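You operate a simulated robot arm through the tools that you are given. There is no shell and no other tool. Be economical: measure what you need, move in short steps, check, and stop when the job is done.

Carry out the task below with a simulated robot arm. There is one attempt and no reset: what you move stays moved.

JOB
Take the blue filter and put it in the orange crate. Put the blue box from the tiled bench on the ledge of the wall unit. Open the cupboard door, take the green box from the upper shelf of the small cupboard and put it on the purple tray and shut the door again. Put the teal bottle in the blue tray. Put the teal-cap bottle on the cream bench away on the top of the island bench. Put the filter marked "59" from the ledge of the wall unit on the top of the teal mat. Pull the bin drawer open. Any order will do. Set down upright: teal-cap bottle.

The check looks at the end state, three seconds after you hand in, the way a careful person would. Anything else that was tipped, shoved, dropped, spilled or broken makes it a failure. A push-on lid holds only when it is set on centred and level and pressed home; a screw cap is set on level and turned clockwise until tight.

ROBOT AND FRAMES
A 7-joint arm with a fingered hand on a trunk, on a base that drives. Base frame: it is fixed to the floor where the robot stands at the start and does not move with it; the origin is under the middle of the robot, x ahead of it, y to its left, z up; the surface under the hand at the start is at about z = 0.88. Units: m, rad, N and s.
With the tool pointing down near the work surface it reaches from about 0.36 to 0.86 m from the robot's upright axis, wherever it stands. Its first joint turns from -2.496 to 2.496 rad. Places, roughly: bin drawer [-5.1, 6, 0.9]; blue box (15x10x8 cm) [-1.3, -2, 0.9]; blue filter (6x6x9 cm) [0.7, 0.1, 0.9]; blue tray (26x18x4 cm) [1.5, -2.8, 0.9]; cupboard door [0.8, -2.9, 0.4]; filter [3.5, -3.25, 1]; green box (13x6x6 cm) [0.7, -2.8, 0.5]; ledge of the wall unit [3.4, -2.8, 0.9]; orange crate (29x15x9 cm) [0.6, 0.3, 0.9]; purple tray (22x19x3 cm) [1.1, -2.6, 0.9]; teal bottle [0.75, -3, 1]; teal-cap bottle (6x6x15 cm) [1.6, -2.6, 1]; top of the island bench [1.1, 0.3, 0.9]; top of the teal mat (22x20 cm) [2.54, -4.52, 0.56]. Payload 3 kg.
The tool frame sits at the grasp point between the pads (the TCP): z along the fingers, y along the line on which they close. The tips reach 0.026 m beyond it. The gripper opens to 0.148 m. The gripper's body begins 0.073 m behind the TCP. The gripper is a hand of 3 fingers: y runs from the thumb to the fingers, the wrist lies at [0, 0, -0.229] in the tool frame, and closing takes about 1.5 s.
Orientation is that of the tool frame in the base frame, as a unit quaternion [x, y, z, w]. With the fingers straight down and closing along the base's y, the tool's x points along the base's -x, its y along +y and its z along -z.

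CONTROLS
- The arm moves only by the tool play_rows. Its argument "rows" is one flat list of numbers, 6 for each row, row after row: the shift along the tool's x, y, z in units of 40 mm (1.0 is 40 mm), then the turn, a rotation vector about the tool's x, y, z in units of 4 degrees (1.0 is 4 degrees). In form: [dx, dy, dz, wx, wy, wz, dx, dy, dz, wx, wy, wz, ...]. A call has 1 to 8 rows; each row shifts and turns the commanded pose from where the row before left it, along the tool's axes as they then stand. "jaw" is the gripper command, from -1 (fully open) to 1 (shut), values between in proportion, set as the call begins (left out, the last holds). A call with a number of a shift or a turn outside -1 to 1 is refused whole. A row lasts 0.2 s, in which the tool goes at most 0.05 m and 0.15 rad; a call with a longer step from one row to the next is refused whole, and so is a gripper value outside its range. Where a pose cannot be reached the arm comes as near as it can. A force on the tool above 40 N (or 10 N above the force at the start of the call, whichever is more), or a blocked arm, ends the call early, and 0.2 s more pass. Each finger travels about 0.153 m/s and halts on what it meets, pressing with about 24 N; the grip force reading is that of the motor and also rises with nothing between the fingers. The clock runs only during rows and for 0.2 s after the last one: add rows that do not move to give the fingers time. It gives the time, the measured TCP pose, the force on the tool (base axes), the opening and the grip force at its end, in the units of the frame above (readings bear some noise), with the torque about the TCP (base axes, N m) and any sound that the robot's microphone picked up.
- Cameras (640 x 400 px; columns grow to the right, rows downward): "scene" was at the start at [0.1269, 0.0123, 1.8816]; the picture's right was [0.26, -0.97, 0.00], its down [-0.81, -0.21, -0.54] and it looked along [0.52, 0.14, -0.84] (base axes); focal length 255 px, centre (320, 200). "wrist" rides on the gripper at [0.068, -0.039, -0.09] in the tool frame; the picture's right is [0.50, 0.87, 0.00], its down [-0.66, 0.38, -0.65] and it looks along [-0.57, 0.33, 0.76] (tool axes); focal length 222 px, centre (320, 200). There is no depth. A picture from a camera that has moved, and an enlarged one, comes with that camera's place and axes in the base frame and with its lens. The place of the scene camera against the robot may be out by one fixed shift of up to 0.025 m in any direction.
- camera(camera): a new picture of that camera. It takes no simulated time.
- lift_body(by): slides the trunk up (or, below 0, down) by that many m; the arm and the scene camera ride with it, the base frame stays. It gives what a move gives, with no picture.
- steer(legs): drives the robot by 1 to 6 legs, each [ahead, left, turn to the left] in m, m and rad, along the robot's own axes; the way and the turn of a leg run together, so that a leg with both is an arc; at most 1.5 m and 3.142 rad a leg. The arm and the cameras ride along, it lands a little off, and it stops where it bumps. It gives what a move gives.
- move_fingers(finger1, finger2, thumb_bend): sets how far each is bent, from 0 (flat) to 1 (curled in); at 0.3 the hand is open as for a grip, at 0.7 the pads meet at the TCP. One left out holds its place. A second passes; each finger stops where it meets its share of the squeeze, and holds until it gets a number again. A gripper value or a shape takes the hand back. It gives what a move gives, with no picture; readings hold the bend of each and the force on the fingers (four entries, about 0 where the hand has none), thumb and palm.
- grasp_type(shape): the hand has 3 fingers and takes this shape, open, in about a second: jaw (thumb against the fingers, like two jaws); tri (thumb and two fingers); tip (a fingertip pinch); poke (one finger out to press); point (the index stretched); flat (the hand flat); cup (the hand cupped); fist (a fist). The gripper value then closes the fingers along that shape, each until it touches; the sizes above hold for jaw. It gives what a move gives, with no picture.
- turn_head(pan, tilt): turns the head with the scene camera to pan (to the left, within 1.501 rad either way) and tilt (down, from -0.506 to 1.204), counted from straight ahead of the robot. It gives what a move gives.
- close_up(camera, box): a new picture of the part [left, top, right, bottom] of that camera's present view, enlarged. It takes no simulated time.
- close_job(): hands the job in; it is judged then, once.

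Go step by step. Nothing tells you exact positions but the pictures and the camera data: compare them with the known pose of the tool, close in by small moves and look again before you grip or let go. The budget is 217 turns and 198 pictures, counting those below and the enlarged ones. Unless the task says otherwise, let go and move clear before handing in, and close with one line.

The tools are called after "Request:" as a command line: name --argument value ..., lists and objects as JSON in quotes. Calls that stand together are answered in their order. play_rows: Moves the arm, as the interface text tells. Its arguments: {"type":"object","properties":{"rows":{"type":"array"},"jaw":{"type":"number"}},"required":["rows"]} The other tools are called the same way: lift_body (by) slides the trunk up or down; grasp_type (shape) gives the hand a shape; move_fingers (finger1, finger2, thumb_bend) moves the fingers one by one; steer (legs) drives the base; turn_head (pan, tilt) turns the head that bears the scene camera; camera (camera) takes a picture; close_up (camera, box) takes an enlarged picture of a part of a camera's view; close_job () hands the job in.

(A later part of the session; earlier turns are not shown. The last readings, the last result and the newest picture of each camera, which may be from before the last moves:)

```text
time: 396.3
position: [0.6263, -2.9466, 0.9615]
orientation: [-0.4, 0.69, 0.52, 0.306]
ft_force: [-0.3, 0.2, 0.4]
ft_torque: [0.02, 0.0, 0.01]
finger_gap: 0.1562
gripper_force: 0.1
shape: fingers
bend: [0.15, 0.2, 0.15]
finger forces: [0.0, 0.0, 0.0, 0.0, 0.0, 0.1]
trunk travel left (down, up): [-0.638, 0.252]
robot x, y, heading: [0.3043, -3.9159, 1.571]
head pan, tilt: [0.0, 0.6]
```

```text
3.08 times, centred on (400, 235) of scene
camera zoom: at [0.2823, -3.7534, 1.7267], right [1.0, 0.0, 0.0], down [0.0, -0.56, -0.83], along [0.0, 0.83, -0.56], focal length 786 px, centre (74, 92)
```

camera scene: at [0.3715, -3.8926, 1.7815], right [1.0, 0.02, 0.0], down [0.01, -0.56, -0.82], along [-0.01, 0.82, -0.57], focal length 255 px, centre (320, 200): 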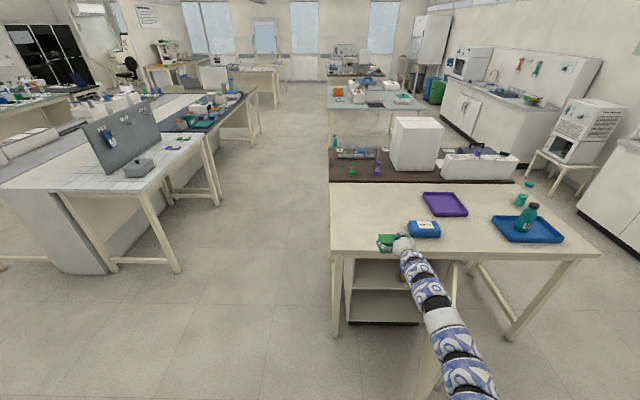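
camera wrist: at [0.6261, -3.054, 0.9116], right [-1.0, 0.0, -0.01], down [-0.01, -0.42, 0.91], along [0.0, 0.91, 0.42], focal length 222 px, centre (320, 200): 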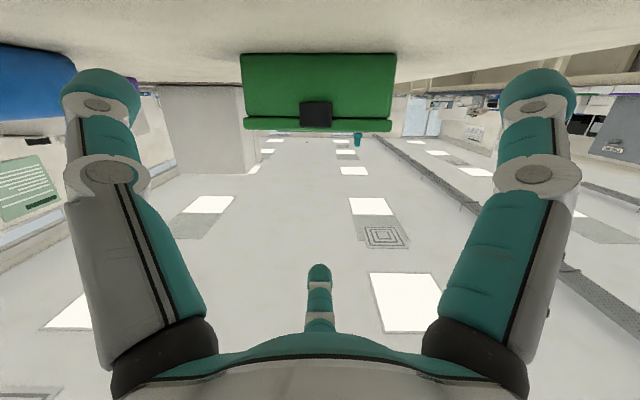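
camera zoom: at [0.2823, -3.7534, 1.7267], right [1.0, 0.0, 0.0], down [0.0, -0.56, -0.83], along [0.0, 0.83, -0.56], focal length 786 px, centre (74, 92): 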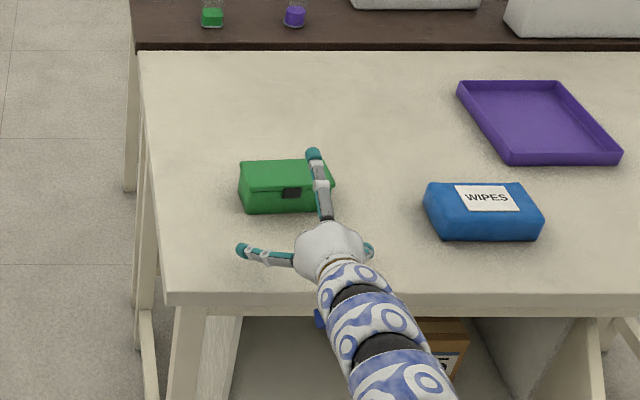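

The green box sits safely on the bench corner. Now I'll shut the door: raise the hand, pass over to the door's right side, lower, and sweep it closed.

Request:
play_rows --rows '[0, 0, -0.5, 0, 0, 0, 0, 0, -0.5, 0, 0, 0, 0, 0, 0, 0, 0, 0, 0, 0, 0, 0, 0, 0]' --jaw 1

Request:
lift_body --by 0.12

Request:
steer --legs '[[-0.1, 0, 0], [0, -0.72, 0]]'

Request:
camera --camera "scene"

```text
time: 397.3
position: [0.6263, -2.9845, 0.9718]
orientation: [-0.4, 0.69, 0.52, 0.306]
ft_force: [-0.1, 0.0, -0.3]
ft_torque: [0.04, -0.01, -0.01]
finger_gap: 0.0
gripper_force: 24.1
shape: jaw
bend: [0.7, 0.7, 0.7]
finger forces: [0.1, 0.1, 0.1, 0.1, 0.0, 0.1]
trunk travel left (down, up): [-0.638, 0.252]
robot x, y, heading: [0.3051, -3.9141, 1.575]
head pan, tilt: [0.0, 0.6]
```

```text
time: 398.8
position: [0.6259, -2.984, 1.0904]
orientation: [-0.4, 0.69, 0.519, 0.307]
ft_force: [1.1, 0.1, 0.3]
ft_torque: [0.01, -0.01, 0.01]
finger_gap: 0.0002
gripper_force: 24.3
shape: jaw
bend: [0.7, 0.7, 0.7]
finger forces: [0.0, 0.1, 0.0, 0.0, 0.0, 0.0]
trunk travel left (down, up): [-0.758, 0.132]
robot x, y, heading: [0.3055, -3.9121, 1.576]
head pan, tilt: [0.0, 0.6]
```

```text
time: 403.5
position: [1.3513, -3.0853, 1.0921]
orientation: [-0.399, 0.69, 0.519, 0.307]
ft_force: [0.5, 0.2, 0.9]
ft_torque: [0.0, -0.01, 0.01]
finger_gap: 0.0001
gripper_force: 24.1
shape: jaw
bend: [0.7, 0.7, 0.7]
finger forces: [0.1, 0.0, 0.0, 0.1, 0.1, 0.0]
trunk travel left (down, up): [-0.758, 0.132]
robot x, y, heading: [1.0293, -4.0156, 1.571]
head pan, tilt: [0.0, 0.6]
```

```text
36 pictures are left
camera scene: at [1.0081, -3.8518, 1.8465], right [1.0, 0.0, 0.0], down [0.0, -0.56, -0.83], along [0.0, 0.83, -0.57], focal length 255 px, centre (320, 200)
```

scene: 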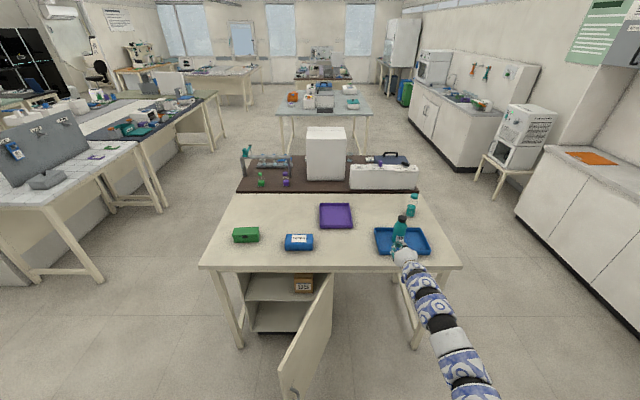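

Request:
lift_body --by -0.4

Request:
lift_body --by -0.22

Request:
steer --legs '[[0, 0.3, 0], [0, 0.25, 0]]'

Request:
camera --camera "scene"

```text
time: 407.4
position: [1.3513, -3.0841, 0.6907]
orientation: [-0.399, 0.691, 0.519, 0.307]
ft_force: [-0.5, 0.4, 0.2]
ft_torque: [0.01, 0.02, -0.03]
finger_gap: 0.0001
gripper_force: 24.1
shape: jaw
bend: [0.7, 0.7, 0.7]
finger forces: [0.0, 0.0, 0.0, 0.0, 0.0, 0.0]
trunk travel left (down, up): [-0.358, 0.532]
robot x, y, heading: [1.0281, -4.0141, 1.573]
head pan, tilt: [0.0, 0.6]
```

```text
time: 409.7
position: [1.352, -3.0844, 0.4717]
orientation: [-0.399, 0.69, 0.519, 0.307]
ft_force: [-0.3, -0.5, -0.3]
ft_torque: [0.02, 0.02, -0.02]
finger_gap: 0.0
gripper_force: 23.5
shape: jaw
bend: [0.7, 0.7, 0.7]
finger forces: [0.0, 0.0, 0.1, 0.0, 0.0, 0.0]
trunk travel left (down, up): [-0.138, 0.752]
robot x, y, heading: [1.0307, -4.0148, 1.572]
head pan, tilt: [0.0, 0.6]
```

```text
time: 413.2
position: [0.8025, -3.0868, 0.4709]
orientation: [-0.398, 0.691, 0.518, 0.309]
ft_force: [-0.3, 0.3, -0.4]
ft_torque: [0.04, 0.01, 0.03]
finger_gap: 0.0
gripper_force: 23.9
shape: jaw
bend: [0.7, 0.7, 0.7]
finger forces: [0.0, 0.0, 0.0, 0.0, 0.0, 0.0]
trunk travel left (down, up): [-0.138, 0.752]
robot x, y, heading: [0.4726, -4.0137, 1.57]
head pan, tilt: [0.0, 0.6]
```

```text
35 pictures are left
camera scene: at [0.4553, -3.8522, 1.2265], right [1.0, 0.0, 0.0], down [0.0, -0.57, -0.82], along [0.0, 0.82, -0.57], focal length 255 px, centre (320, 200)
```

scene: 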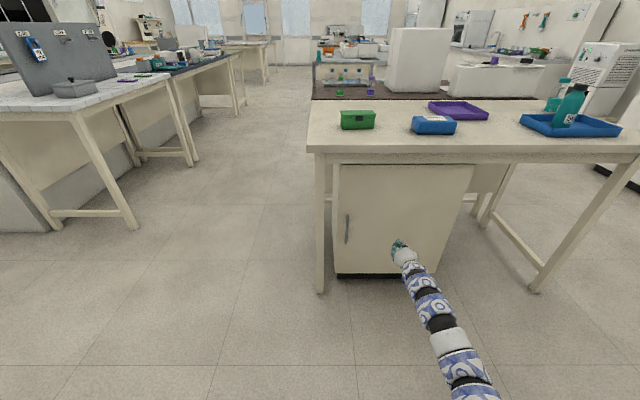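

The door has swung shut. I'll look closely at the gap and press it gently to be sure.

Request:
steer --legs '[[0, 0.15, 0]]'

Request:
play_rows --rows '[0, 0, 0.6, 0, 0, 0, 0, 0, 0.6, 0, 0, 0, 0, 0, 0.5, 0, 0, 0, 0, 0, 0.4, 0, 0, 0, 0, 0, 0.4, 0, 0, 0, 0, 0, 0.4, 0, 0, 0]'

Request:
close_up --camera "scene" --box '[300, 140, 500, 290]'

```text
time: 414.5
position: [0.6515, -3.0855, 0.4721]
orientation: [-0.398, 0.691, 0.519, 0.308]
ft_force: [1.0, 0.4, 0.6]
ft_torque: [-0.05, 0.0, 0.01]
finger_gap: 0.0001
gripper_force: 24.3
shape: jaw
bend: [0.7, 0.7, 0.7]
finger forces: [0.0, 0.1, 0.1, 0.0, 0.0, 0.1]
trunk travel left (down, up): [-0.138, 0.752]
robot x, y, heading: [0.3278, -4.0134, 1.565]
head pan, tilt: [0.0, 0.6]
```

```text
time: 415.9
position: [0.652, -2.9729, 0.4388]
orientation: [-0.399, 0.691, 0.519, 0.308]
ft_force: [-0.5, 0.2, 0.7]
ft_torque: [0.05, -0.02, 0.0]
finger_gap: 0.0001
gripper_force: 24.4
shape: jaw
bend: [0.7, 0.7, 0.7]
finger forces: [0.0, 0.1, 0.0, 0.1, 0.1, 0.1]
trunk travel left (down, up): [-0.138, 0.752]
robot x, y, heading: [0.3228, -4.0126, 1.561]
head pan, tilt: [0.0, 0.6]
```

```text
2.67 times, centred on (400, 215) of scene
camera zoom: at [0.3033, -3.8519, 1.2265], right [1.0, 0.0, 0.0], down [0.0, -0.56, -0.83], along [0.0, 0.83, -0.56], focal length 681 px, centre (107, 160)
```

zoom: 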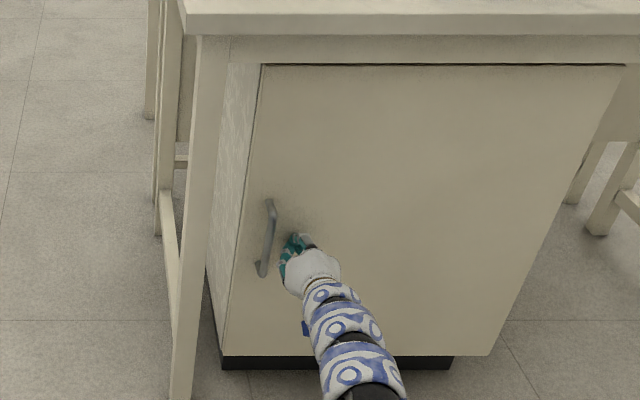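

Request:
play_rows --rows '[0, 0, 0.2, 0, 0, 0, 0, 0, 0.2, 0, 0, 0, 0, 0, 0.2, 0, 0, 0, 0, 0, 0.15, 0, 0, 0, 0, 0, 0.15, 0, 0, 0]'

```text
time: 416.4
position: [0.6554, -2.9688, 0.4361]
orientation: [-0.398, 0.692, 0.517, 0.309]
ft_force: [-2.8, -20.8, 4.8]
ft_torque: [0.02, 0.04, 0.07]
finger_gap: 0.0
gripper_force: 24.3
shape: jaw
bend: [0.7, 0.7, 0.7]
finger forces: [0.0, 0.0, 0.0, 0.0, 0.1, 0.0]
trunk travel left (down, up): [-0.138, 0.752]
robot x, y, heading: [0.3226, -4.0155, 1.569]
head pan, tilt: [0.0, 0.6]
stopped in row 2: the force on the tool passed its limit at 52 N (the readings are from after the stop); the commanded pose is now the measured one
```

The door is firmly shut. I'll retreat, raise, and bring the hand back to vertical.

Request:
play_rows --rows '[0, 0, -0.8, 0, 0, 0, 0, 0, -0.8, 0, 0, 0, 0, 0, -0.8, 0, 0, 0, 0, 0, -0.8, 0, 0, 0]'

Request:
lift_body --by 0.4

Request:
lift_body --by 0.3

Request:
play_rows --rows '[0.35, -0.196, 0, 0.49, 0.87, 0, 0.35, -0.196, 0, 0.49, 0.87, 0, 0.35, -0.196, 0, 0.49, 0.87, 0, 0.35, -0.196, 0, 0.49, 0.87, 0, 0.35, -0.196, 0, 0.49, 0.87, 0, 0.35, -0.196, 0, 0.49, 0.87, 0, 0.35, -0.196, 0, 0.49, 0.87, 0, 0.35, -0.196, 0, 0.49, 0.87, 0]'

Request:
play_rows --rows '[0.35, -0.196, 0, 0.49, 0.87, 0, 0.35, -0.196, 0, 0.49, 0.87, 0, 0.35, -0.196, 0, 0.49, 0.87, 0, 0.35, -0.196, 0, 0.49, 0.87, 0, 0.35, -0.196, 0, 0.49, 0.87, 0, 0.35, -0.196, 0, 0.49, 0.87, 0, 0.35, -0.196, 0, 0.49, 0.87, 0, 0.35, -0.196, 0, 0.49, 0.87, 0]'

```text
time: 417.4
position: [0.6527, -3.0896, 0.4675]
orientation: [-0.399, 0.692, 0.517, 0.308]
ft_force: [-0.9, 0.1, -0.4]
ft_torque: [0.01, 0.03, 0.0]
finger_gap: 0.0
gripper_force: 24.3
shape: jaw
bend: [0.7, 0.7, 0.7]
finger forces: [0.0, 0.0, 0.0, 0.0, 0.0, 0.0]
trunk travel left (down, up): [-0.138, 0.752]
robot x, y, heading: [0.3234, -4.0118, 1.565]
head pan, tilt: [0.0, 0.6]
```

```text
time: 421.3
position: [0.6526, -3.0872, 0.8684]
orientation: [-0.399, 0.692, 0.518, 0.307]
ft_force: [-0.1, -0.8, -0.7]
ft_torque: [0.03, -0.02, 0.01]
finger_gap: 0.0
gripper_force: 23.8
shape: jaw
bend: [0.7, 0.7, 0.7]
finger forces: [0.0, 0.0, 0.1, 0.0, 0.0, 0.0]
trunk travel left (down, up): [-0.538, 0.352]
robot x, y, heading: [0.3258, -4.0153, 1.571]
head pan, tilt: [0.0, 0.6]
```

```text
time: 424.3
position: [0.6531, -3.0886, 1.1692]
orientation: [-0.398, 0.692, 0.518, 0.307]
ft_force: [0.1, 0.5, 0.0]
ft_torque: [0.01, 0.03, 0.01]
finger_gap: 0.0
gripper_force: 24.0
shape: jaw
bend: [0.7, 0.7, 0.7]
finger forces: [0.0, 0.0, 0.0, 0.0, 0.0, 0.1]
trunk travel left (down, up): [-0.838, 0.052]
robot x, y, heading: [0.3239, -4.0183, 1.57]
head pan, tilt: [0.0, 0.6]
```

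```text
time: 426.1
position: [0.6506, -3.1534, 1.0595]
orientation: [-0.466, 0.809, 0.308, 0.183]
ft_force: [-0.2, -1.3, 0.4]
ft_torque: [0.0, 0.06, 0.0]
finger_gap: 0.0
gripper_force: 23.9
shape: jaw
bend: [0.7, 0.7, 0.7]
finger forces: [0.0, 0.1, 0.0, 0.0, 0.1, 0.0]
trunk travel left (down, up): [-0.838, 0.052]
robot x, y, heading: [0.3263, -4.0165, 1.57]
head pan, tilt: [0.0, 0.6]
```

```text
time: 427.9
position: [0.6489, -3.2662, 0.9986]
orientation: [-0.497, 0.863, 0.075, 0.045]
ft_force: [-0.9, 1.2, -0.3]
ft_torque: [0.02, -0.02, 0.01]
finger_gap: 0.0
gripper_force: 23.8
shape: jaw
bend: [0.7, 0.7, 0.7]
finger forces: [0.1, 0.0, 0.0, 0.1, 0.0, 0.0]
trunk travel left (down, up): [-0.838, 0.052]
robot x, y, heading: [0.3236, -4.0141, 1.569]
head pan, tilt: [0.0, 0.6]
```

Request:
play_rows --rows '[0.35, -0.196, 0, 0.49, 0.87, 0, 0.35, -0.196, 0, 0.49, 0.87, 0, 0.15, -0.1, 0, 0.24, 0.43, 0, 0, 0, -0.8, 0, 0, -1, 0, 0, -0.8, 0, 0, -1, 0, 0, -0.8, 0, 0, -1, 0, 0, -0.8, 0, 0, -1, 0, 0, -0.8, 0, 0, -1]' --jaw -1

Request:
play_rows --rows '[0, 0, 0, 0, 0, -1, 0, 0, 0, 0, 0, -1, 0, 0, 0, 0, 0, -1, 0, 0, 0, 0, 0, -1, 0, 0, 0, 0, 0, -1, 0, 0, 0, 0, 0, -1, 0, 0, 0, 0, 0, -1, 0, 0, 0, 0, 0, -1]'

Request:
play_rows --rows '[0, 0, 0, 0, 0, -1, 0, 0, 0, 0, 0, -1, 0, 0, 0, 0, 0, -1, 0, 0, 0, 0, 0, -1, 0, 0, 0, 0, 0, -1, 0, 0, 0, 0, 0, -1, 0, 0, 0, 0, 0, -1, 0, 0, 0, 0, 0, -1]'

Request:
play_rows --rows '[0, 0, 0, 0, 0, -1, 0, 0, 0, 0, 0, -1, 0, 0, 0, 0, 0, -1, 0, 0, 0, 0, 0, -1, 0, 0, 0, 0, 0, -1, 0, 0, 0, 0, 0, -1, 0, 0, 0, 0, 0, -1, 0, 0, 0, 0, 0, -1]'

Request:
camera --camera "scene"

```text
time: 429.7
position: [0.6496, -3.3038, 1.1311]
orientation: [-0.624, 0.781, 0.001, 0.001]
ft_force: [0.9, 0.2, -0.3]
ft_torque: [-0.03, 0.02, -0.01]
finger_gap: 0.1479
gripper_force: 0.0
shape: jaw
bend: [0.3, 0.3, 0.3]
finger forces: [0.0, 0.0, 0.0, 0.0, 0.0, 0.0]
out of reach, approached as far as the arm can: row 8
trunk travel left (down, up): [-0.838, 0.052]
robot x, y, heading: [0.3234, -4.0149, 1.568]
head pan, tilt: [0.0, 0.6]
```

```text
time: 431.5
position: [0.6492, -3.3032, 1.1327]
orientation: [0.829, -0.56, -0.002, -0.002]
ft_force: [-0.7, -0.6, 0.1]
ft_torque: [0.0, -0.01, 0.02]
finger_gap: 0.1481
gripper_force: 0.0
shape: jaw
bend: [0.3, 0.3, 0.3]
finger forces: [0.0, 0.0, 0.1, 0.0, 0.0, 0.0]
trunk travel left (down, up): [-0.838, 0.052]
robot x, y, heading: [0.327, -4.0134, 1.574]
head pan, tilt: [0.0, 0.6]
```

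```text
time: 433.3
position: [0.6483, -3.3032, 1.1325]
orientation: [0.951, -0.31, 0.0, -0.002]
ft_force: [0.3, 0.2, 0.7]
ft_torque: [0.02, -0.01, 0.0]
finger_gap: 0.148
gripper_force: 0.1
shape: jaw
bend: [0.3, 0.3, 0.3]
finger forces: [0.0, 0.0, 0.0, 0.1, 0.0, 0.1]
trunk travel left (down, up): [-0.838, 0.052]
robot x, y, heading: [0.3259, -4.0147, 1.572]
head pan, tilt: [0.0, 0.6]
```

```text
time: 435.1
position: [0.6481, -3.3041, 1.1314]
orientation: [0.999, -0.036, 0.0, -0.003]
ft_force: [0.1, 0.2, 0.2]
ft_torque: [0.0, 0.01, 0.0]
finger_gap: 0.148
gripper_force: 0.0
shape: jaw
bend: [0.3, 0.3, 0.3]
finger forces: [0.1, 0.0, 0.0, 0.0, 0.1, 0.0]
trunk travel left (down, up): [-0.838, 0.052]
robot x, y, heading: [0.323, -4.016, 1.564]
head pan, tilt: [0.0, 0.6]
```

```text
33 pictures are left
camera scene: at [0.3039, -3.8521, 1.9265], right [1.0, 0.0, 0.0], down [0.0, -0.56, -0.83], along [0.0, 0.83, -0.56], focal length 255 px, centre (320, 200)
```

scene: 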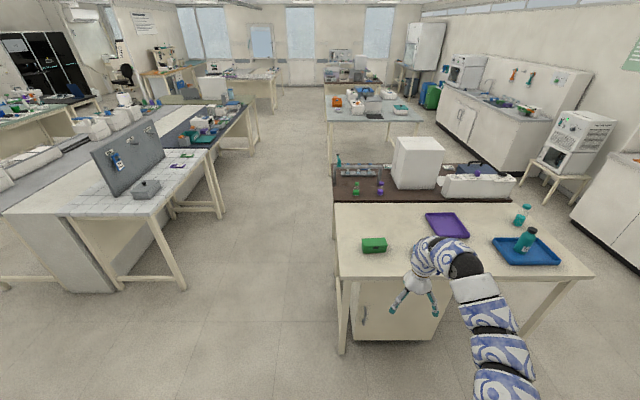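

The hand is vertical again. I'll drive up to the green box and check the alignment.

Request:
steer --legs '[[0.47, 0.02, 0]]'

Request:
camera --camera "wrist"

```text
time: 437.9
position: [0.6273, -2.8266, 1.1313]
orientation: [0.999, -0.035, -0.001, -0.002]
ft_force: [0.1, 0.7, -0.7]
ft_torque: [-0.02, -0.01, -0.04]
finger_gap: 0.1476
gripper_force: 0.0
shape: jaw
bend: [0.3, 0.3, 0.3]
finger forces: [0.0, 0.0, 0.0, 0.1, 0.0, 0.1]
trunk travel left (down, up): [-0.838, 0.052]
robot x, y, heading: [0.3044, -3.5381, 1.567]
head pan, tilt: [0.0, 0.6]
```

```text
32 pictures are left
camera wrist: at [0.6966, -2.793, 1.2223], right [0.44, -0.9, 0.0], down [-0.68, -0.33, 0.65], along [-0.59, -0.28, -0.76], focal length 222 px, centre (320, 200)
```

wrist: 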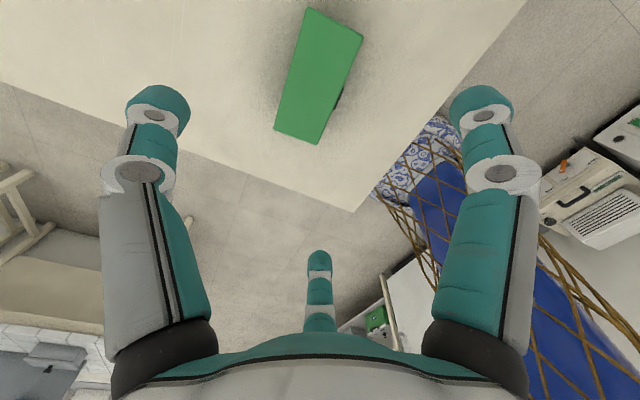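

Aligned to within a few millimetres. I'll rotate 8° to match the box, lower and grip.

Request:
play_rows --rows '[0.05, 0, 0, 0, 0, -1, 0, 0, 0, 0, 0, -1, 0, 0, 0, 0, 0, 0]' --jaw -0.6

Request:
lift_body --by -0.205

Request:
camera --camera "wrist"

Request:
play_rows --rows '[0, 0, 0, 0, 0, 0, 0, 0, 0, 0, 0, 0, 0, 0, 0, 0, 0, 0, 0, 0, 0, 0, 0, 0, 0, 0, 0, 0, 0, 0]' --jaw 1

```text
time: 438.7
position: [0.6278, -2.8278, 1.1312]
orientation: [0.999, 0.036, 0.0, -0.003]
ft_force: [0.4, 0.2, 0.3]
ft_torque: [0.0, -0.01, -0.02]
finger_gap: 0.1186
gripper_force: 0.1
shape: jaw
bend: [0.25, 0.25, 0.47]
finger forces: [0.0, 0.0, 0.0, 0.1, 0.1, 0.1]
trunk travel left (down, up): [-0.838, 0.052]
robot x, y, heading: [0.3045, -3.5361, 1.57]
head pan, tilt: [0.0, 0.6]
```

```text
time: 440.9
position: [0.6287, -2.8283, 0.9273]
orientation: [0.999, 0.035, -0.001, -0.002]
ft_force: [0.4, 0.9, 0.3]
ft_torque: [-0.01, -0.02, 0.0]
finger_gap: 0.1186
gripper_force: 0.0
shape: jaw
bend: [0.25, 0.25, 0.47]
finger forces: [0.1, 0.0, 0.1, 0.0, 0.1, 0.1]
trunk travel left (down, up): [-0.633, 0.257]
robot x, y, heading: [0.3046, -3.5426, 1.573]
head pan, tilt: [0.0, 0.6]
```

```text
31 pictures are left
camera wrist: at [0.6922, -2.7846, 1.0178], right [0.56, -0.83, 0.0], down [-0.63, -0.43, 0.65], along [-0.54, -0.36, -0.76], focal length 222 px, centre (320, 200)
```

wrist: 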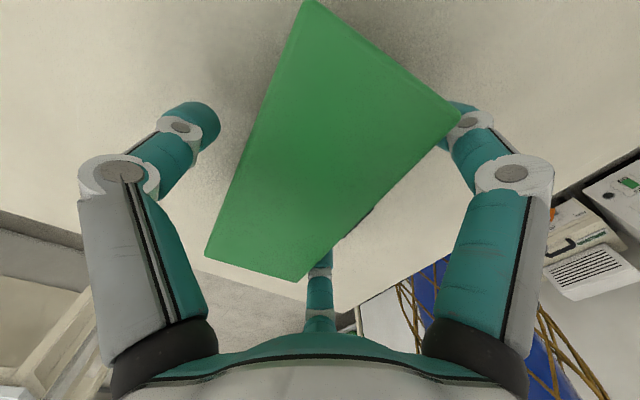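

```text
time: 442.1
position: [0.627, -2.8277, 0.9272]
orientation: [0.999, 0.035, 0.0, -0.003]
ft_force: [-0.1, 0.2, 1.1]
ft_torque: [0.06, 0.01, -0.02]
finger_gap: 0.0617
gripper_force: 24.0
shape: jaw
bend: [0.8, 0.8, 0.7]
finger forces: [15.2, 15.3, 0.0, 0.0, 30.3, 0.0]
trunk travel left (down, up): [-0.633, 0.257]
robot x, y, heading: [0.3089, -3.5418, 1.569]
head pan, tilt: [0.0, 0.6]
```

The green box is gripped. I'll lift it and carry it to the purple tray.

Request:
lift_body --by 0.14

Request:
steer --legs '[[0, -0.485, 0], [0.215, 0, 0]]'

Request:
camera --camera "wrist"

Request:
camera --camera "scene"

```text
time: 443.8
position: [0.6268, -2.8277, 1.0664]
orientation: [0.999, 0.035, 0.0, -0.003]
ft_force: [0.6, 0.0, -1.4]
ft_torque: [0.01, 0.0, 0.01]
finger_gap: 0.0613
gripper_force: 23.5
shape: jaw
bend: [0.8, 0.8, 0.7]
finger forces: [15.1, 15.2, 0.0, 0.0, 30.4, 0.0]
trunk travel left (down, up): [-0.773, 0.117]
robot x, y, heading: [0.3054, -3.5399, 1.573]
head pan, tilt: [0.0, 0.6]
```

```text
time: 447.9
position: [1.123, -2.6135, 1.0664]
orientation: [1.0, 0.029, -0.001, -0.003]
ft_force: [0.1, -0.3, -0.1]
ft_torque: [-0.07, 0.03, -0.03]
finger_gap: 0.0613
gripper_force: 23.8
shape: jaw
bend: [0.8, 0.8, 0.7]
finger forces: [15.2, 15.2, 0.0, 0.0, 30.5, 0.0]
trunk travel left (down, up): [-0.773, 0.117]
robot x, y, heading: [0.7896, -3.3223, 1.559]
head pan, tilt: [0.0, 0.6]
```

```text
30 pictures are left
camera wrist: at [1.1878, -2.5711, 1.1569], right [0.55, -0.83, 0.0], down [-0.63, -0.42, 0.65], along [-0.55, -0.36, -0.76], focal length 222 px, centre (320, 200)
```

wrist: 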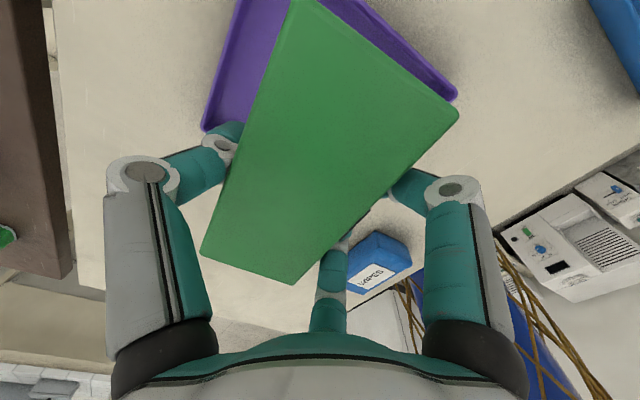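

```text
29 pictures are left
camera scene: at [0.7733, -3.1591, 1.8613], right [1.0, -0.01, 0.0], down [-0.01, -0.57, -0.82], along [0.01, 0.82, -0.57], focal length 255 px, centre (320, 200)
```

scene: 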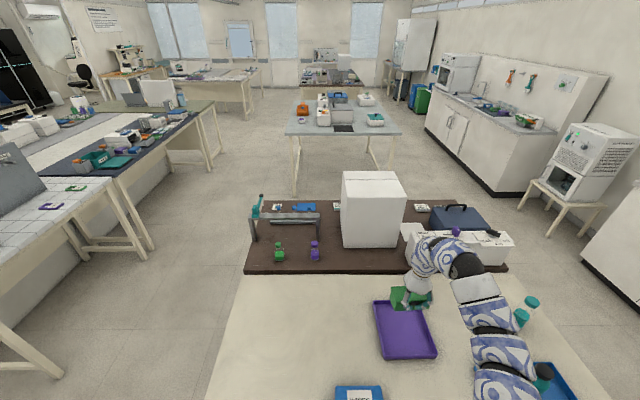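

Request:
play_rows --rows '[-0.1, 0.45, 0, 0, 0, 0]'

Request:
lift_body --by -0.122

Request:
play_rows --rows '[0, 0, 0.08, 0, 0, 0, 0, 0, 0.08, 0, 0, 0, 0, 0, 0.08, 0, 0, 0, 0, 0, 0.08, 0, 0, 0]'

```text
time: 448.3
position: [1.119, -2.6317, 1.0681]
orientation: [1.0, 0.03, -0.001, -0.004]
ft_force: [-0.2, 0.5, -0.3]
ft_torque: [-0.05, 0.0, 0.03]
finger_gap: 0.0616
gripper_force: 24.2
shape: jaw
bend: [0.8, 0.8, 0.7]
finger forces: [15.2, 15.2, 0.0, 0.0, 30.4, 0.1]
trunk travel left (down, up): [-0.773, 0.117]
robot x, y, heading: [0.7862, -3.3248, 1.561]
head pan, tilt: [0.0, 0.6]
```

```text
time: 449.9
position: [1.1194, -2.633, 0.9451]
orientation: [1.0, 0.03, -0.001, -0.004]
ft_force: [-0.9, 0.3, -1.1]
ft_torque: [-0.03, -0.01, 0.0]
finger_gap: 0.0615
gripper_force: 23.5
shape: jaw
bend: [0.8, 0.8, 0.7]
finger forces: [15.1, 15.3, 0.1, 0.1, 30.4, 0.0]
trunk travel left (down, up): [-0.651, 0.239]
robot x, y, heading: [0.7901, -3.3256, 1.562]
head pan, tilt: [0.0, 0.6]
```

```text
time: 450.9
position: [1.1201, -2.6316, 0.9319]
orientation: [1.0, 0.031, -0.001, -0.004]
ft_force: [-0.8, -0.1, -0.8]
ft_torque: [-0.02, 0.01, 0.05]
finger_gap: 0.0614
gripper_force: 24.0
shape: jaw
bend: [0.8, 0.8, 0.7]
finger forces: [15.2, 15.1, 0.1, 0.0, 30.4, 0.0]
trunk travel left (down, up): [-0.651, 0.239]
robot x, y, heading: [0.793, -3.3257, 1.558]
head pan, tilt: [0.0, 0.6]
```

Request:
play_rows --rows '[0, 0, 0.06, 0, 0, 0, 0, 0, 0.06, 0, 0, 0]'

Request:
play_rows --rows '[0, 0, 0, 0, 0, 0, 0, 0, 0, 0, 0, 0, 0, 0, 0, 0, 0, 0, 0, 0, 0, 0, 0, 0]' --jaw -0.25

Request:
lift_body --by 0.22

Request:
camera --camera "wrist"

```text
time: 451.5
position: [1.1199, -2.6318, 0.9295]
orientation: [1.0, 0.029, -0.001, -0.007]
ft_force: [-0.9, -0.9, 20.6]
ft_torque: [0.91, 0.07, 0.01]
finger_gap: 0.0611
gripper_force: 24.1
shape: jaw
bend: [0.8, 0.8, 0.7]
finger forces: [16.5, 16.3, 0.0, 0.0, 31.3, 0.0]
trunk travel left (down, up): [-0.651, 0.239]
robot x, y, heading: [0.7896, -3.3241, 1.563]
head pan, tilt: [0.0, 0.6]
```

```text
time: 452.5
position: [1.121, -2.6307, 0.9264]
orientation: [1.0, 0.03, -0.002, -0.004]
ft_force: [0.3, -0.2, -0.5]
ft_torque: [0.02, -0.04, -0.02]
finger_gap: 0.0919
gripper_force: 0.1
shape: jaw
bend: [0.31, 0.31, 0.7]
finger forces: [0.0, 0.0, 0.1, 0.0, 0.1, 0.0]
trunk travel left (down, up): [-0.651, 0.239]
robot x, y, heading: [0.7916, -3.322, 1.56]
head pan, tilt: [0.0, 0.6]
```

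```text
time: 454.8
position: [1.1197, -2.6303, 1.1466]
orientation: [1.0, 0.03, -0.001, -0.004]
ft_force: [-0.5, -0.4, -0.6]
ft_torque: [-0.01, -0.01, -0.04]
finger_gap: 0.0921
gripper_force: 0.0
shape: jaw
bend: [0.31, 0.31, 0.7]
finger forces: [0.1, 0.1, 0.0, 0.0, 0.0, 0.0]
trunk travel left (down, up): [-0.871, 0.019]
robot x, y, heading: [0.7924, -3.3225, 1.566]
head pan, tilt: [0.0, 0.6]
```

```text
28 pictures are left
camera wrist: at [1.1848, -2.5891, 1.2378], right [0.55, -0.83, -0.01], down [-0.63, -0.42, 0.65], along [-0.55, -0.35, -0.76], focal length 222 px, centre (320, 200)
```

wrist: 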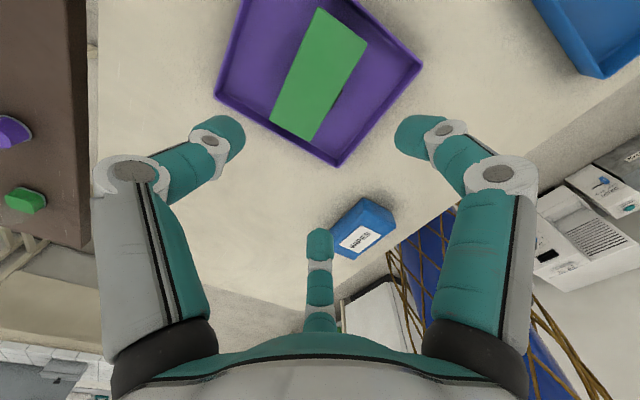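

The green box is in the tray. Now the teal-cap bottle at about [1.56, −2.59]: I'll strafe right and look down on it.

Request:
steer --legs '[[0, -0.43, 0.01], [0.03, 0, 0]]'

Request:
camera --camera "wrist"

```text
time: 457.9
position: [1.5503, -2.5994, 1.1449]
orientation: [0.999, 0.034, 0.0, -0.003]
ft_force: [-0.4, 1.6, -0.3]
ft_torque: [-0.02, -0.01, 0.0]
finger_gap: 0.0922
gripper_force: 0.0
shape: jaw
bend: [0.31, 0.31, 0.7]
finger forces: [0.0, 0.0, 0.0, 0.0, 0.0, 0.0]
trunk travel left (down, up): [-0.871, 0.019]
robot x, y, heading: [1.2275, -3.2958, 1.571]
head pan, tilt: [0.0, 0.6]
```

```text
27 pictures are left
camera wrist: at [1.6145, -2.5564, 1.2364], right [0.56, -0.83, -0.01], down [-0.63, -0.43, 0.65], along [-0.54, -0.36, -0.76], focal length 222 px, centre (320, 200)
```

wrist: 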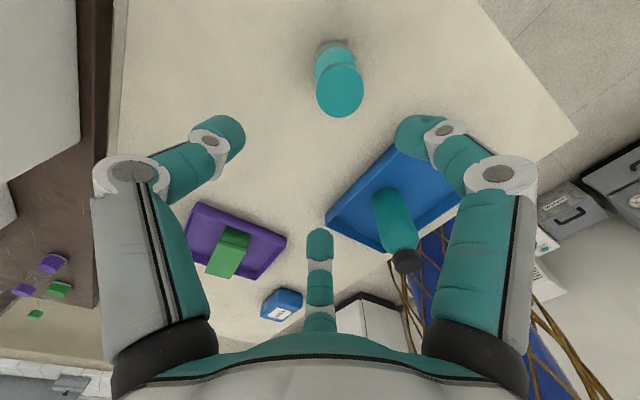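

Request:
play_rows --rows '[0.92, 0.05, 0, 0, 0, 0, 0, 0, 0, 0, 0, 0]' --jaw -0.5

Request:
lift_body --by -0.09

Request:
camera --camera "wrist"

```text
time: 458.5
position: [1.5851, -2.603, 1.1459]
orientation: [0.999, 0.032, 0.001, -0.007]
ft_force: [-0.1, 0.6, 0.1]
ft_torque: [0.01, 0.01, 0.0]
finger_gap: 0.1107
gripper_force: 0.1
shape: jaw
bend: [0.27, 0.27, 0.55]
finger forces: [0.1, 0.0, 0.0, 0.1, 0.0, 0.0]
trunk travel left (down, up): [-0.871, 0.019]
robot x, y, heading: [1.2252, -3.2961, 1.564]
head pan, tilt: [0.0, 0.6]
```

```text
time: 459.7
position: [1.5849, -2.6041, 1.0557]
orientation: [0.999, 0.032, -0.001, -0.006]
ft_force: [0.0, -0.3, -0.5]
ft_torque: [0.01, -0.01, -0.02]
finger_gap: 0.1106
gripper_force: 0.2
shape: jaw
bend: [0.27, 0.27, 0.55]
finger forces: [0.1, 0.1, 0.0, 0.0, 0.0, 0.2]
trunk travel left (down, up): [-0.781, 0.109]
robot x, y, heading: [1.2272, -3.2987, 1.572]
head pan, tilt: [0.0, 0.6]
```

```text
26 pictures are left
camera wrist: at [1.6503, -2.5613, 1.1468], right [0.55, -0.83, -0.01], down [-0.63, -0.43, 0.65], along [-0.54, -0.35, -0.76], focal length 222 px, centre (320, 200)
```

wrist: 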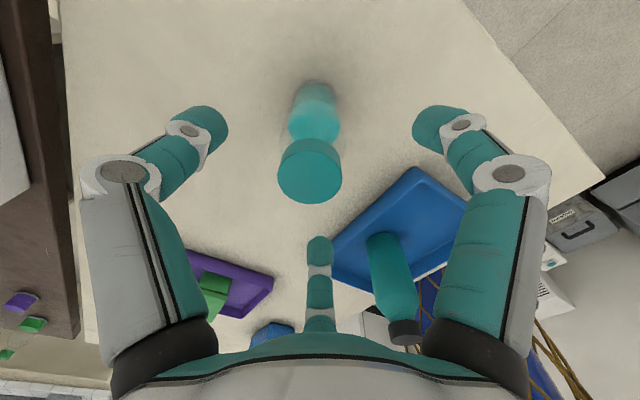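

Request:
lift_body --by -0.088

Request:
play_rows --rows '[0, 0, 0, 0, 0, 0, 0, 0, 0, 0, 0, 0, 0, 0, 0, 0, 0, 0, 0, 0, 0, 0, 0, 0, 0, 0, 0, 0, 0, 0]' --jaw 1

Request:
lift_body --by 0.19

Request:
camera --camera "wrist"

```text
time: 461.0
position: [1.5855, -2.604, 0.9677]
orientation: [0.999, 0.031, -0.001, -0.006]
ft_force: [0.3, 0.0, -0.4]
ft_torque: [-0.02, -0.01, 0.02]
finger_gap: 0.1108
gripper_force: 0.1
shape: jaw
bend: [0.27, 0.27, 0.55]
finger forces: [0.0, 0.0, 0.1, 0.1, 0.0, 0.0]
trunk travel left (down, up): [-0.693, 0.197]
robot x, y, heading: [1.2296, -3.2921, 1.571]
head pan, tilt: [0.0, 0.6]
```

```text
time: 462.2
position: [1.5858, -2.6032, 0.9672]
orientation: [0.999, 0.031, -0.001, -0.006]
ft_force: [0.7, 0.0, 0.6]
ft_torque: [0.02, 0.01, -0.02]
finger_gap: 0.0461
gripper_force: 23.9
shape: jaw
bend: [0.76, 0.77, 0.7]
finger forces: [21.1, 21.8, 0.0, 0.0, 20.0, 0.0]
trunk travel left (down, up): [-0.693, 0.197]
robot x, y, heading: [1.2267, -3.2957, 1.572]
head pan, tilt: [0.0, 0.6]
```

```text
time: 464.2
position: [1.5861, -2.6035, 1.1564]
orientation: [0.999, 0.032, -0.001, -0.006]
ft_force: [0.4, 0.3, -1.9]
ft_torque: [0.02, 0.01, -0.01]
finger_gap: 0.0465
gripper_force: 23.9
shape: jaw
bend: [0.76, 0.77, 0.7]
finger forces: [21.1, 21.9, 0.1, 0.0, 20.1, 0.0]
trunk travel left (down, up): [-0.883, 0.007]
robot x, y, heading: [1.2237, -3.2969, 1.566]
head pan, tilt: [0.0, 0.6]
```

```text
25 pictures are left
camera wrist: at [1.6505, -2.5611, 1.2485], right [0.55, -0.83, -0.01], down [-0.63, -0.43, 0.65], along [-0.54, -0.35, -0.76], focal length 222 px, centre (320, 200)
```

wrist: 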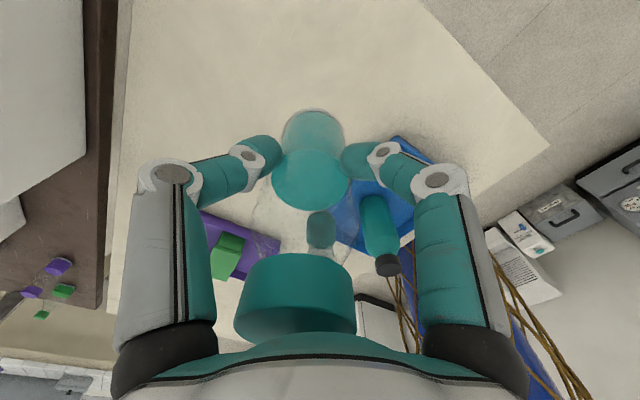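

The bottle is held. I'll take it to the island bench, backing off first and driving west around the bench, then north through the aisle.

Request:
steer --legs '[[0, -0.08, 0], [-0.45, 0, 0], [0, 0.8, 0], [0, 0.75, 0]]'

Request:
turn_head --pan 0 --tilt 0.5

Request:
camera --camera "scene"

```text
time: 475.1
position: [0.116, -3.0485, 1.157]
orientation: [0.999, 0.033, 0.0, -0.006]
ft_force: [-0.3, 1.1, -0.9]
ft_torque: [-0.03, -0.04, -0.02]
finger_gap: 0.0465
gripper_force: 23.8
shape: jaw
bend: [0.76, 0.77, 0.7]
finger forces: [21.0, 21.9, 0.1, 0.1, 20.0, 0.0]
trunk travel left (down, up): [-0.883, 0.007]
robot x, y, heading: [-0.243, -3.7417, 1.568]
head pan, tilt: [0.0, 0.6]
```

```text
time: 475.8
position: [0.1166, -3.0476, 1.1577]
orientation: [0.999, 0.033, -0.001, -0.006]
ft_force: [-0.2, 0.2, -0.8]
ft_torque: [0.03, -0.01, -0.02]
finger_gap: 0.0469
gripper_force: 24.5
shape: jaw
bend: [0.76, 0.77, 0.7]
finger forces: [21.1, 21.9, 0.0, 0.0, 20.1, 0.0]
trunk travel left (down, up): [-0.883, 0.007]
robot x, y, heading: [-0.2408, -3.743, 1.571]
head pan, tilt: [0.0, 0.499]
```

```text
24 pictures are left
camera scene: at [-0.2609, -3.5759, 1.9805], right [1.0, 0.0, 0.0], down [0.0, -0.48, -0.88], along [0.0, 0.88, -0.48], focal length 255 px, centre (320, 200)
```

scene: 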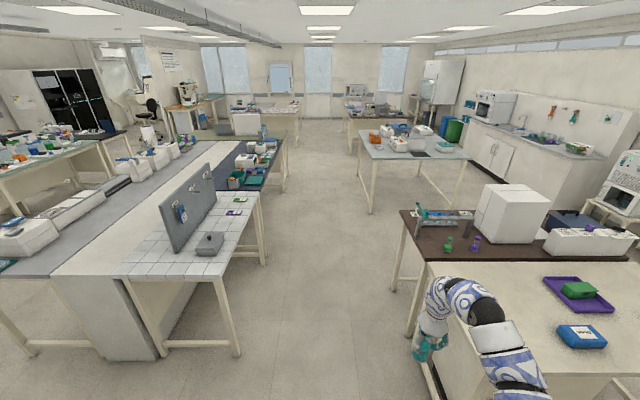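

Request:
steer --legs '[[0.3, 0.1, 0], [1.4, 0, 0], [1.4, 0, 0], [0.76, 0, 0], [0, 0, -1.57]]'

Request:
turn_head --pan -0.2 --tilt 0.8

Request:
camera --camera "scene"

```text
time: 498.5
position: [0.3712, -0.2801, 1.1582]
orientation: [0.726, -0.687, 0.005, -0.004]
ft_force: [-0.8, -0.5, -1.9]
ft_torque: [0.0, -0.01, 0.01]
finger_gap: 0.0462
gripper_force: 23.8
shape: jaw
bend: [0.76, 0.77, 0.7]
finger forces: [21.0, 21.6, 0.0, 0.1, 19.8, 0.0]
trunk travel left (down, up): [-0.883, 0.007]
robot x, y, heading: [-0.3166, 0.0848, -0.008]
head pan, tilt: [0.0, 0.499]
```

```text
time: 499.3
position: [0.3722, -0.28, 1.1575]
orientation: [0.726, -0.688, 0.004, -0.004]
ft_force: [-0.6, 0.0, -1.4]
ft_torque: [-0.03, 0.01, 0.02]
finger_gap: 0.0461
gripper_force: 23.8
shape: jaw
bend: [0.76, 0.77, 0.7]
finger forces: [21.0, 21.6, 0.0, 0.1, 19.8, 0.1]
trunk travel left (down, up): [-0.883, 0.007]
robot x, y, heading: [-0.3164, 0.084, -0.01]
head pan, tilt: [-0.201, 0.799]
```

```text
23 pictures are left
camera scene: at [-0.1799, 0.061, 1.9547], right [-0.21, -0.98, 0.0], down [-0.7, 0.15, -0.7], along [0.68, -0.15, -0.72], focal length 255 px, centre (320, 200)
```

scene: 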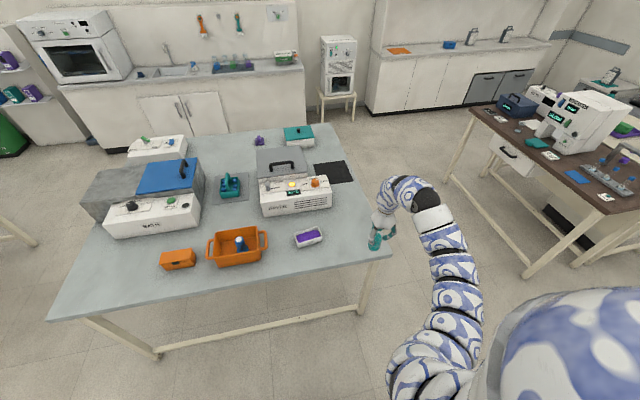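

Clear free spot on the island's near right corner, around [0.59, −0.25]. I'll move over it and lower the bottle.

Request:
steer --legs '[[0.22, 0.035, 0]]'

Request:
lift_body --by -0.165

Request:
close_up --camera "scene" --box '[250, 150, 450, 275]'

Request:
play_rows --rows '[0, 0, 0.1, 0, 0, 0, 0, 0, 0.1, 0, 0, 0, 0, 0, 0.1, 0, 0, 0, 0, 0, 0.1, 0, 0, 0, 0, 0, 0.07, 0, 0, 0]'

```text
time: 501.0
position: [0.5941, -0.2461, 1.1564]
orientation: [0.726, -0.688, 0.004, -0.003]
ft_force: [0.3, 0.4, -1.2]
ft_torque: [-0.03, 0.04, -0.02]
finger_gap: 0.0461
gripper_force: 24.0
shape: jaw
bend: [0.76, 0.77, 0.7]
finger forces: [21.0, 21.7, 0.0, 0.0, 19.9, 0.1]
trunk travel left (down, up): [-0.883, 0.007]
robot x, y, heading: [-0.0946, 0.1137, -0.006]
head pan, tilt: [-0.201, 0.799]
```

```text
time: 502.9
position: [0.5918, -0.2461, 0.9929]
orientation: [0.727, -0.687, 0.004, -0.005]
ft_force: [-0.1, -0.6, -1.6]
ft_torque: [-0.04, 0.0, 0.04]
finger_gap: 0.0461
gripper_force: 23.4
shape: jaw
bend: [0.76, 0.77, 0.7]
finger forces: [21.1, 21.6, 0.1, 0.0, 19.8, 0.1]
trunk travel left (down, up): [-0.718, 0.172]
robot x, y, heading: [-0.0959, 0.1149, -0.009]
head pan, tilt: [-0.201, 0.799]
```

```text
3.20 times, centred on (350, 212) of scene
camera zoom: at [0.0406, 0.0936, 1.7897], right [-0.21, -0.98, 0.0], down [-0.7, 0.15, -0.7], along [0.68, -0.15, -0.72], focal length 817 px, centre (224, 160)
```

zoom: 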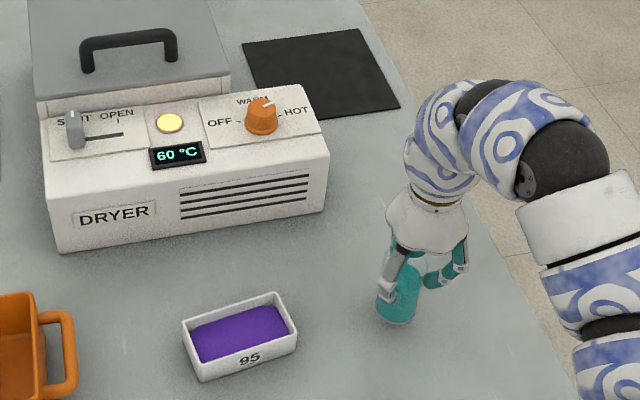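

```text
time: 504.1
position: [0.591, -0.2445, 0.9783]
orientation: [0.726, -0.688, 0.004, -0.004]
ft_force: [0.3, -0.7, -0.9]
ft_torque: [-0.01, 0.01, 0.0]
finger_gap: 0.046
gripper_force: 23.9
shape: jaw
bend: [0.76, 0.77, 0.7]
finger forces: [21.0, 21.8, 0.1, 0.0, 19.8, 0.1]
out of reach, approached as far as the arm can: row 4
trunk travel left (down, up): [-0.718, 0.172]
robot x, y, heading: [-0.0974, 0.1181, -0.006]
head pan, tilt: [-0.201, 0.799]
```

Request:
lift_body --by -0.009

Request:
lift_body --by -0.004

```text
time: 504.6
position: [0.5909, -0.2457, 0.9702]
orientation: [0.726, -0.687, 0.005, -0.004]
ft_force: [0.9, -0.3, -1.7]
ft_torque: [-0.02, -0.03, -0.01]
finger_gap: 0.046
gripper_force: 23.6
shape: jaw
bend: [0.76, 0.77, 0.7]
finger forces: [21.1, 21.8, 0.0, 0.1, 20.0, 0.0]
trunk travel left (down, up): [-0.709, 0.181]
robot x, y, heading: [-0.0973, 0.1149, -0.01]
head pan, tilt: [-0.201, 0.799]
```

```text
time: 505.2
position: [0.5915, -0.2459, 0.966]
orientation: [0.725, -0.689, 0.006, -0.005]
ft_force: [-0.3, -1.9, 7.6]
ft_torque: [0.07, 0.01, -0.04]
finger_gap: 0.0463
gripper_force: 23.6
shape: jaw
bend: [0.76, 0.77, 0.7]
finger forces: [22.8, 22.9, 0.0, 0.1, 21.6, 0.1]
trunk travel left (down, up): [-0.705, 0.185]
robot x, y, heading: [-0.0976, 0.1157, -0.012]
head pan, tilt: [-0.201, 0.799]
```

The bottle touches down. I'll release it and rise.

Request:
play_rows --rows '[0, 0, 0, 0, 0, 0, 0, 0, 0, 0, 0, 0, 0, 0, 0, 0, 0, 0, 0, 0, 0, 0, 0, 0]' --jaw -0.4

Request:
lift_body --by 0.18

Request:
close_up --camera "scene" --box '[150, 130, 450, 320]'

```text
time: 506.2
position: [0.5913, -0.2443, 0.9663]
orientation: [0.726, -0.687, 0.005, -0.004]
ft_force: [-0.9, 0.1, -0.3]
ft_torque: [-0.01, -0.03, 0.0]
finger_gap: 0.1033
gripper_force: 0.1
shape: jaw
bend: [0.28, 0.28, 0.74]
finger forces: [0.0, 0.1, 0.0, 0.1, 0.0, 0.0]
trunk travel left (down, up): [-0.705, 0.185]
robot x, y, heading: [-0.0947, 0.1129, -0.009]
head pan, tilt: [-0.201, 0.799]
```

```text
time: 508.2
position: [0.5912, -0.2445, 1.1459]
orientation: [0.726, -0.687, 0.005, -0.004]
ft_force: [-1.4, -0.3, 0.5]
ft_torque: [0.0, -0.03, 0.0]
finger_gap: 0.1033
gripper_force: 0.1
shape: jaw
bend: [0.28, 0.28, 0.74]
finger forces: [0.0, 0.1, 0.0, 0.0, 0.0, 0.1]
trunk travel left (down, up): [-0.885, 0.005]
robot x, y, heading: [-0.0976, 0.119, -0.004]
head pan, tilt: [-0.201, 0.799]
```

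```text
2.11 times, centred on (300, 225) of scene
camera zoom: at [0.0407, 0.0934, 1.9566], right [-0.21, -0.98, 0.0], down [-0.7, 0.15, -0.7], along [0.68, -0.15, -0.72], focal length 538 px, centre (362, 147)
```

zoom: 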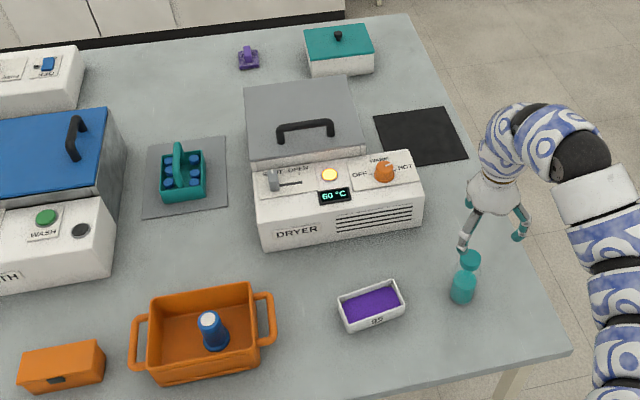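

Everything on the island looks right. The last task is the bin drawer, far off at about [−5.1, 6]. I'll back away, turn north-west and look.

Request:
steer --legs '[[-0.35, 0, 0], [0, 0, 2.2]]'

Request:
turn_head --pan 0 --tilt 0.25

Request:
camera --camera "scene"

```text
time: 515.6
position: [-0.5338, 0.8936, 1.1462]
orientation: [0.949, 0.316, -0.001, -0.006]
ft_force: [-0.2, -0.1, -0.3]
ft_torque: [0.0, 0.01, -0.03]
finger_gap: 0.1035
gripper_force: 0.1
shape: jaw
bend: [0.28, 0.28, 0.74]
finger forces: [0.0, 0.0, 0.0, 0.1, 0.1, 0.1]
trunk travel left (down, up): [-0.885, 0.005]
robot x, y, heading: [-0.4511, 0.118, 2.153]
head pan, tilt: [-0.201, 0.799]
```

```text
time: 516.6
position: [-0.5329, 0.8939, 1.1468]
orientation: [0.949, 0.316, -0.002, -0.006]
ft_force: [0.2, -0.3, -0.3]
ft_torque: [0.04, 0.01, 0.02]
finger_gap: 0.1033
gripper_force: 0.1
shape: jaw
bend: [0.28, 0.28, 0.74]
finger forces: [0.0, 0.1, 0.1, 0.0, 0.1, 0.0]
trunk travel left (down, up): [-0.885, 0.005]
robot x, y, heading: [-0.4514, 0.1212, 2.156]
head pan, tilt: [0.0, 0.25]
```

```text
20 pictures are left
camera scene: at [-0.5658, 0.2602, 2.0056], right [0.84, 0.55, 0.0], down [0.14, -0.21, -0.97], along [-0.53, 0.81, -0.25], focal length 255 px, centre (320, 200)
```

scene: 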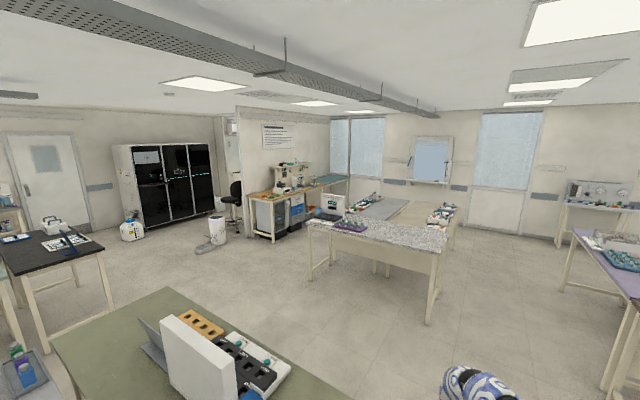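

Request:
close_up --camera "scene" --box '[220, 140, 380, 250]'

```text
3.64 times, centred on (300, 195) of scene
camera zoom: at [-0.5658, 0.2602, 2.0056], right [0.84, 0.55, 0.0], down [0.14, -0.21, -0.97], along [-0.53, 0.81, -0.25], focal length 928 px, centre (393, 218)
```

zoom: 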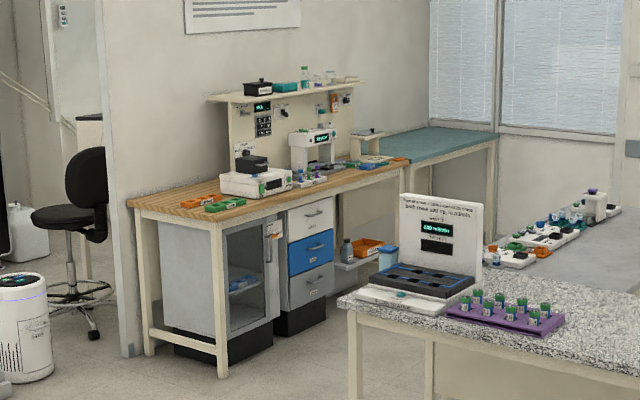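

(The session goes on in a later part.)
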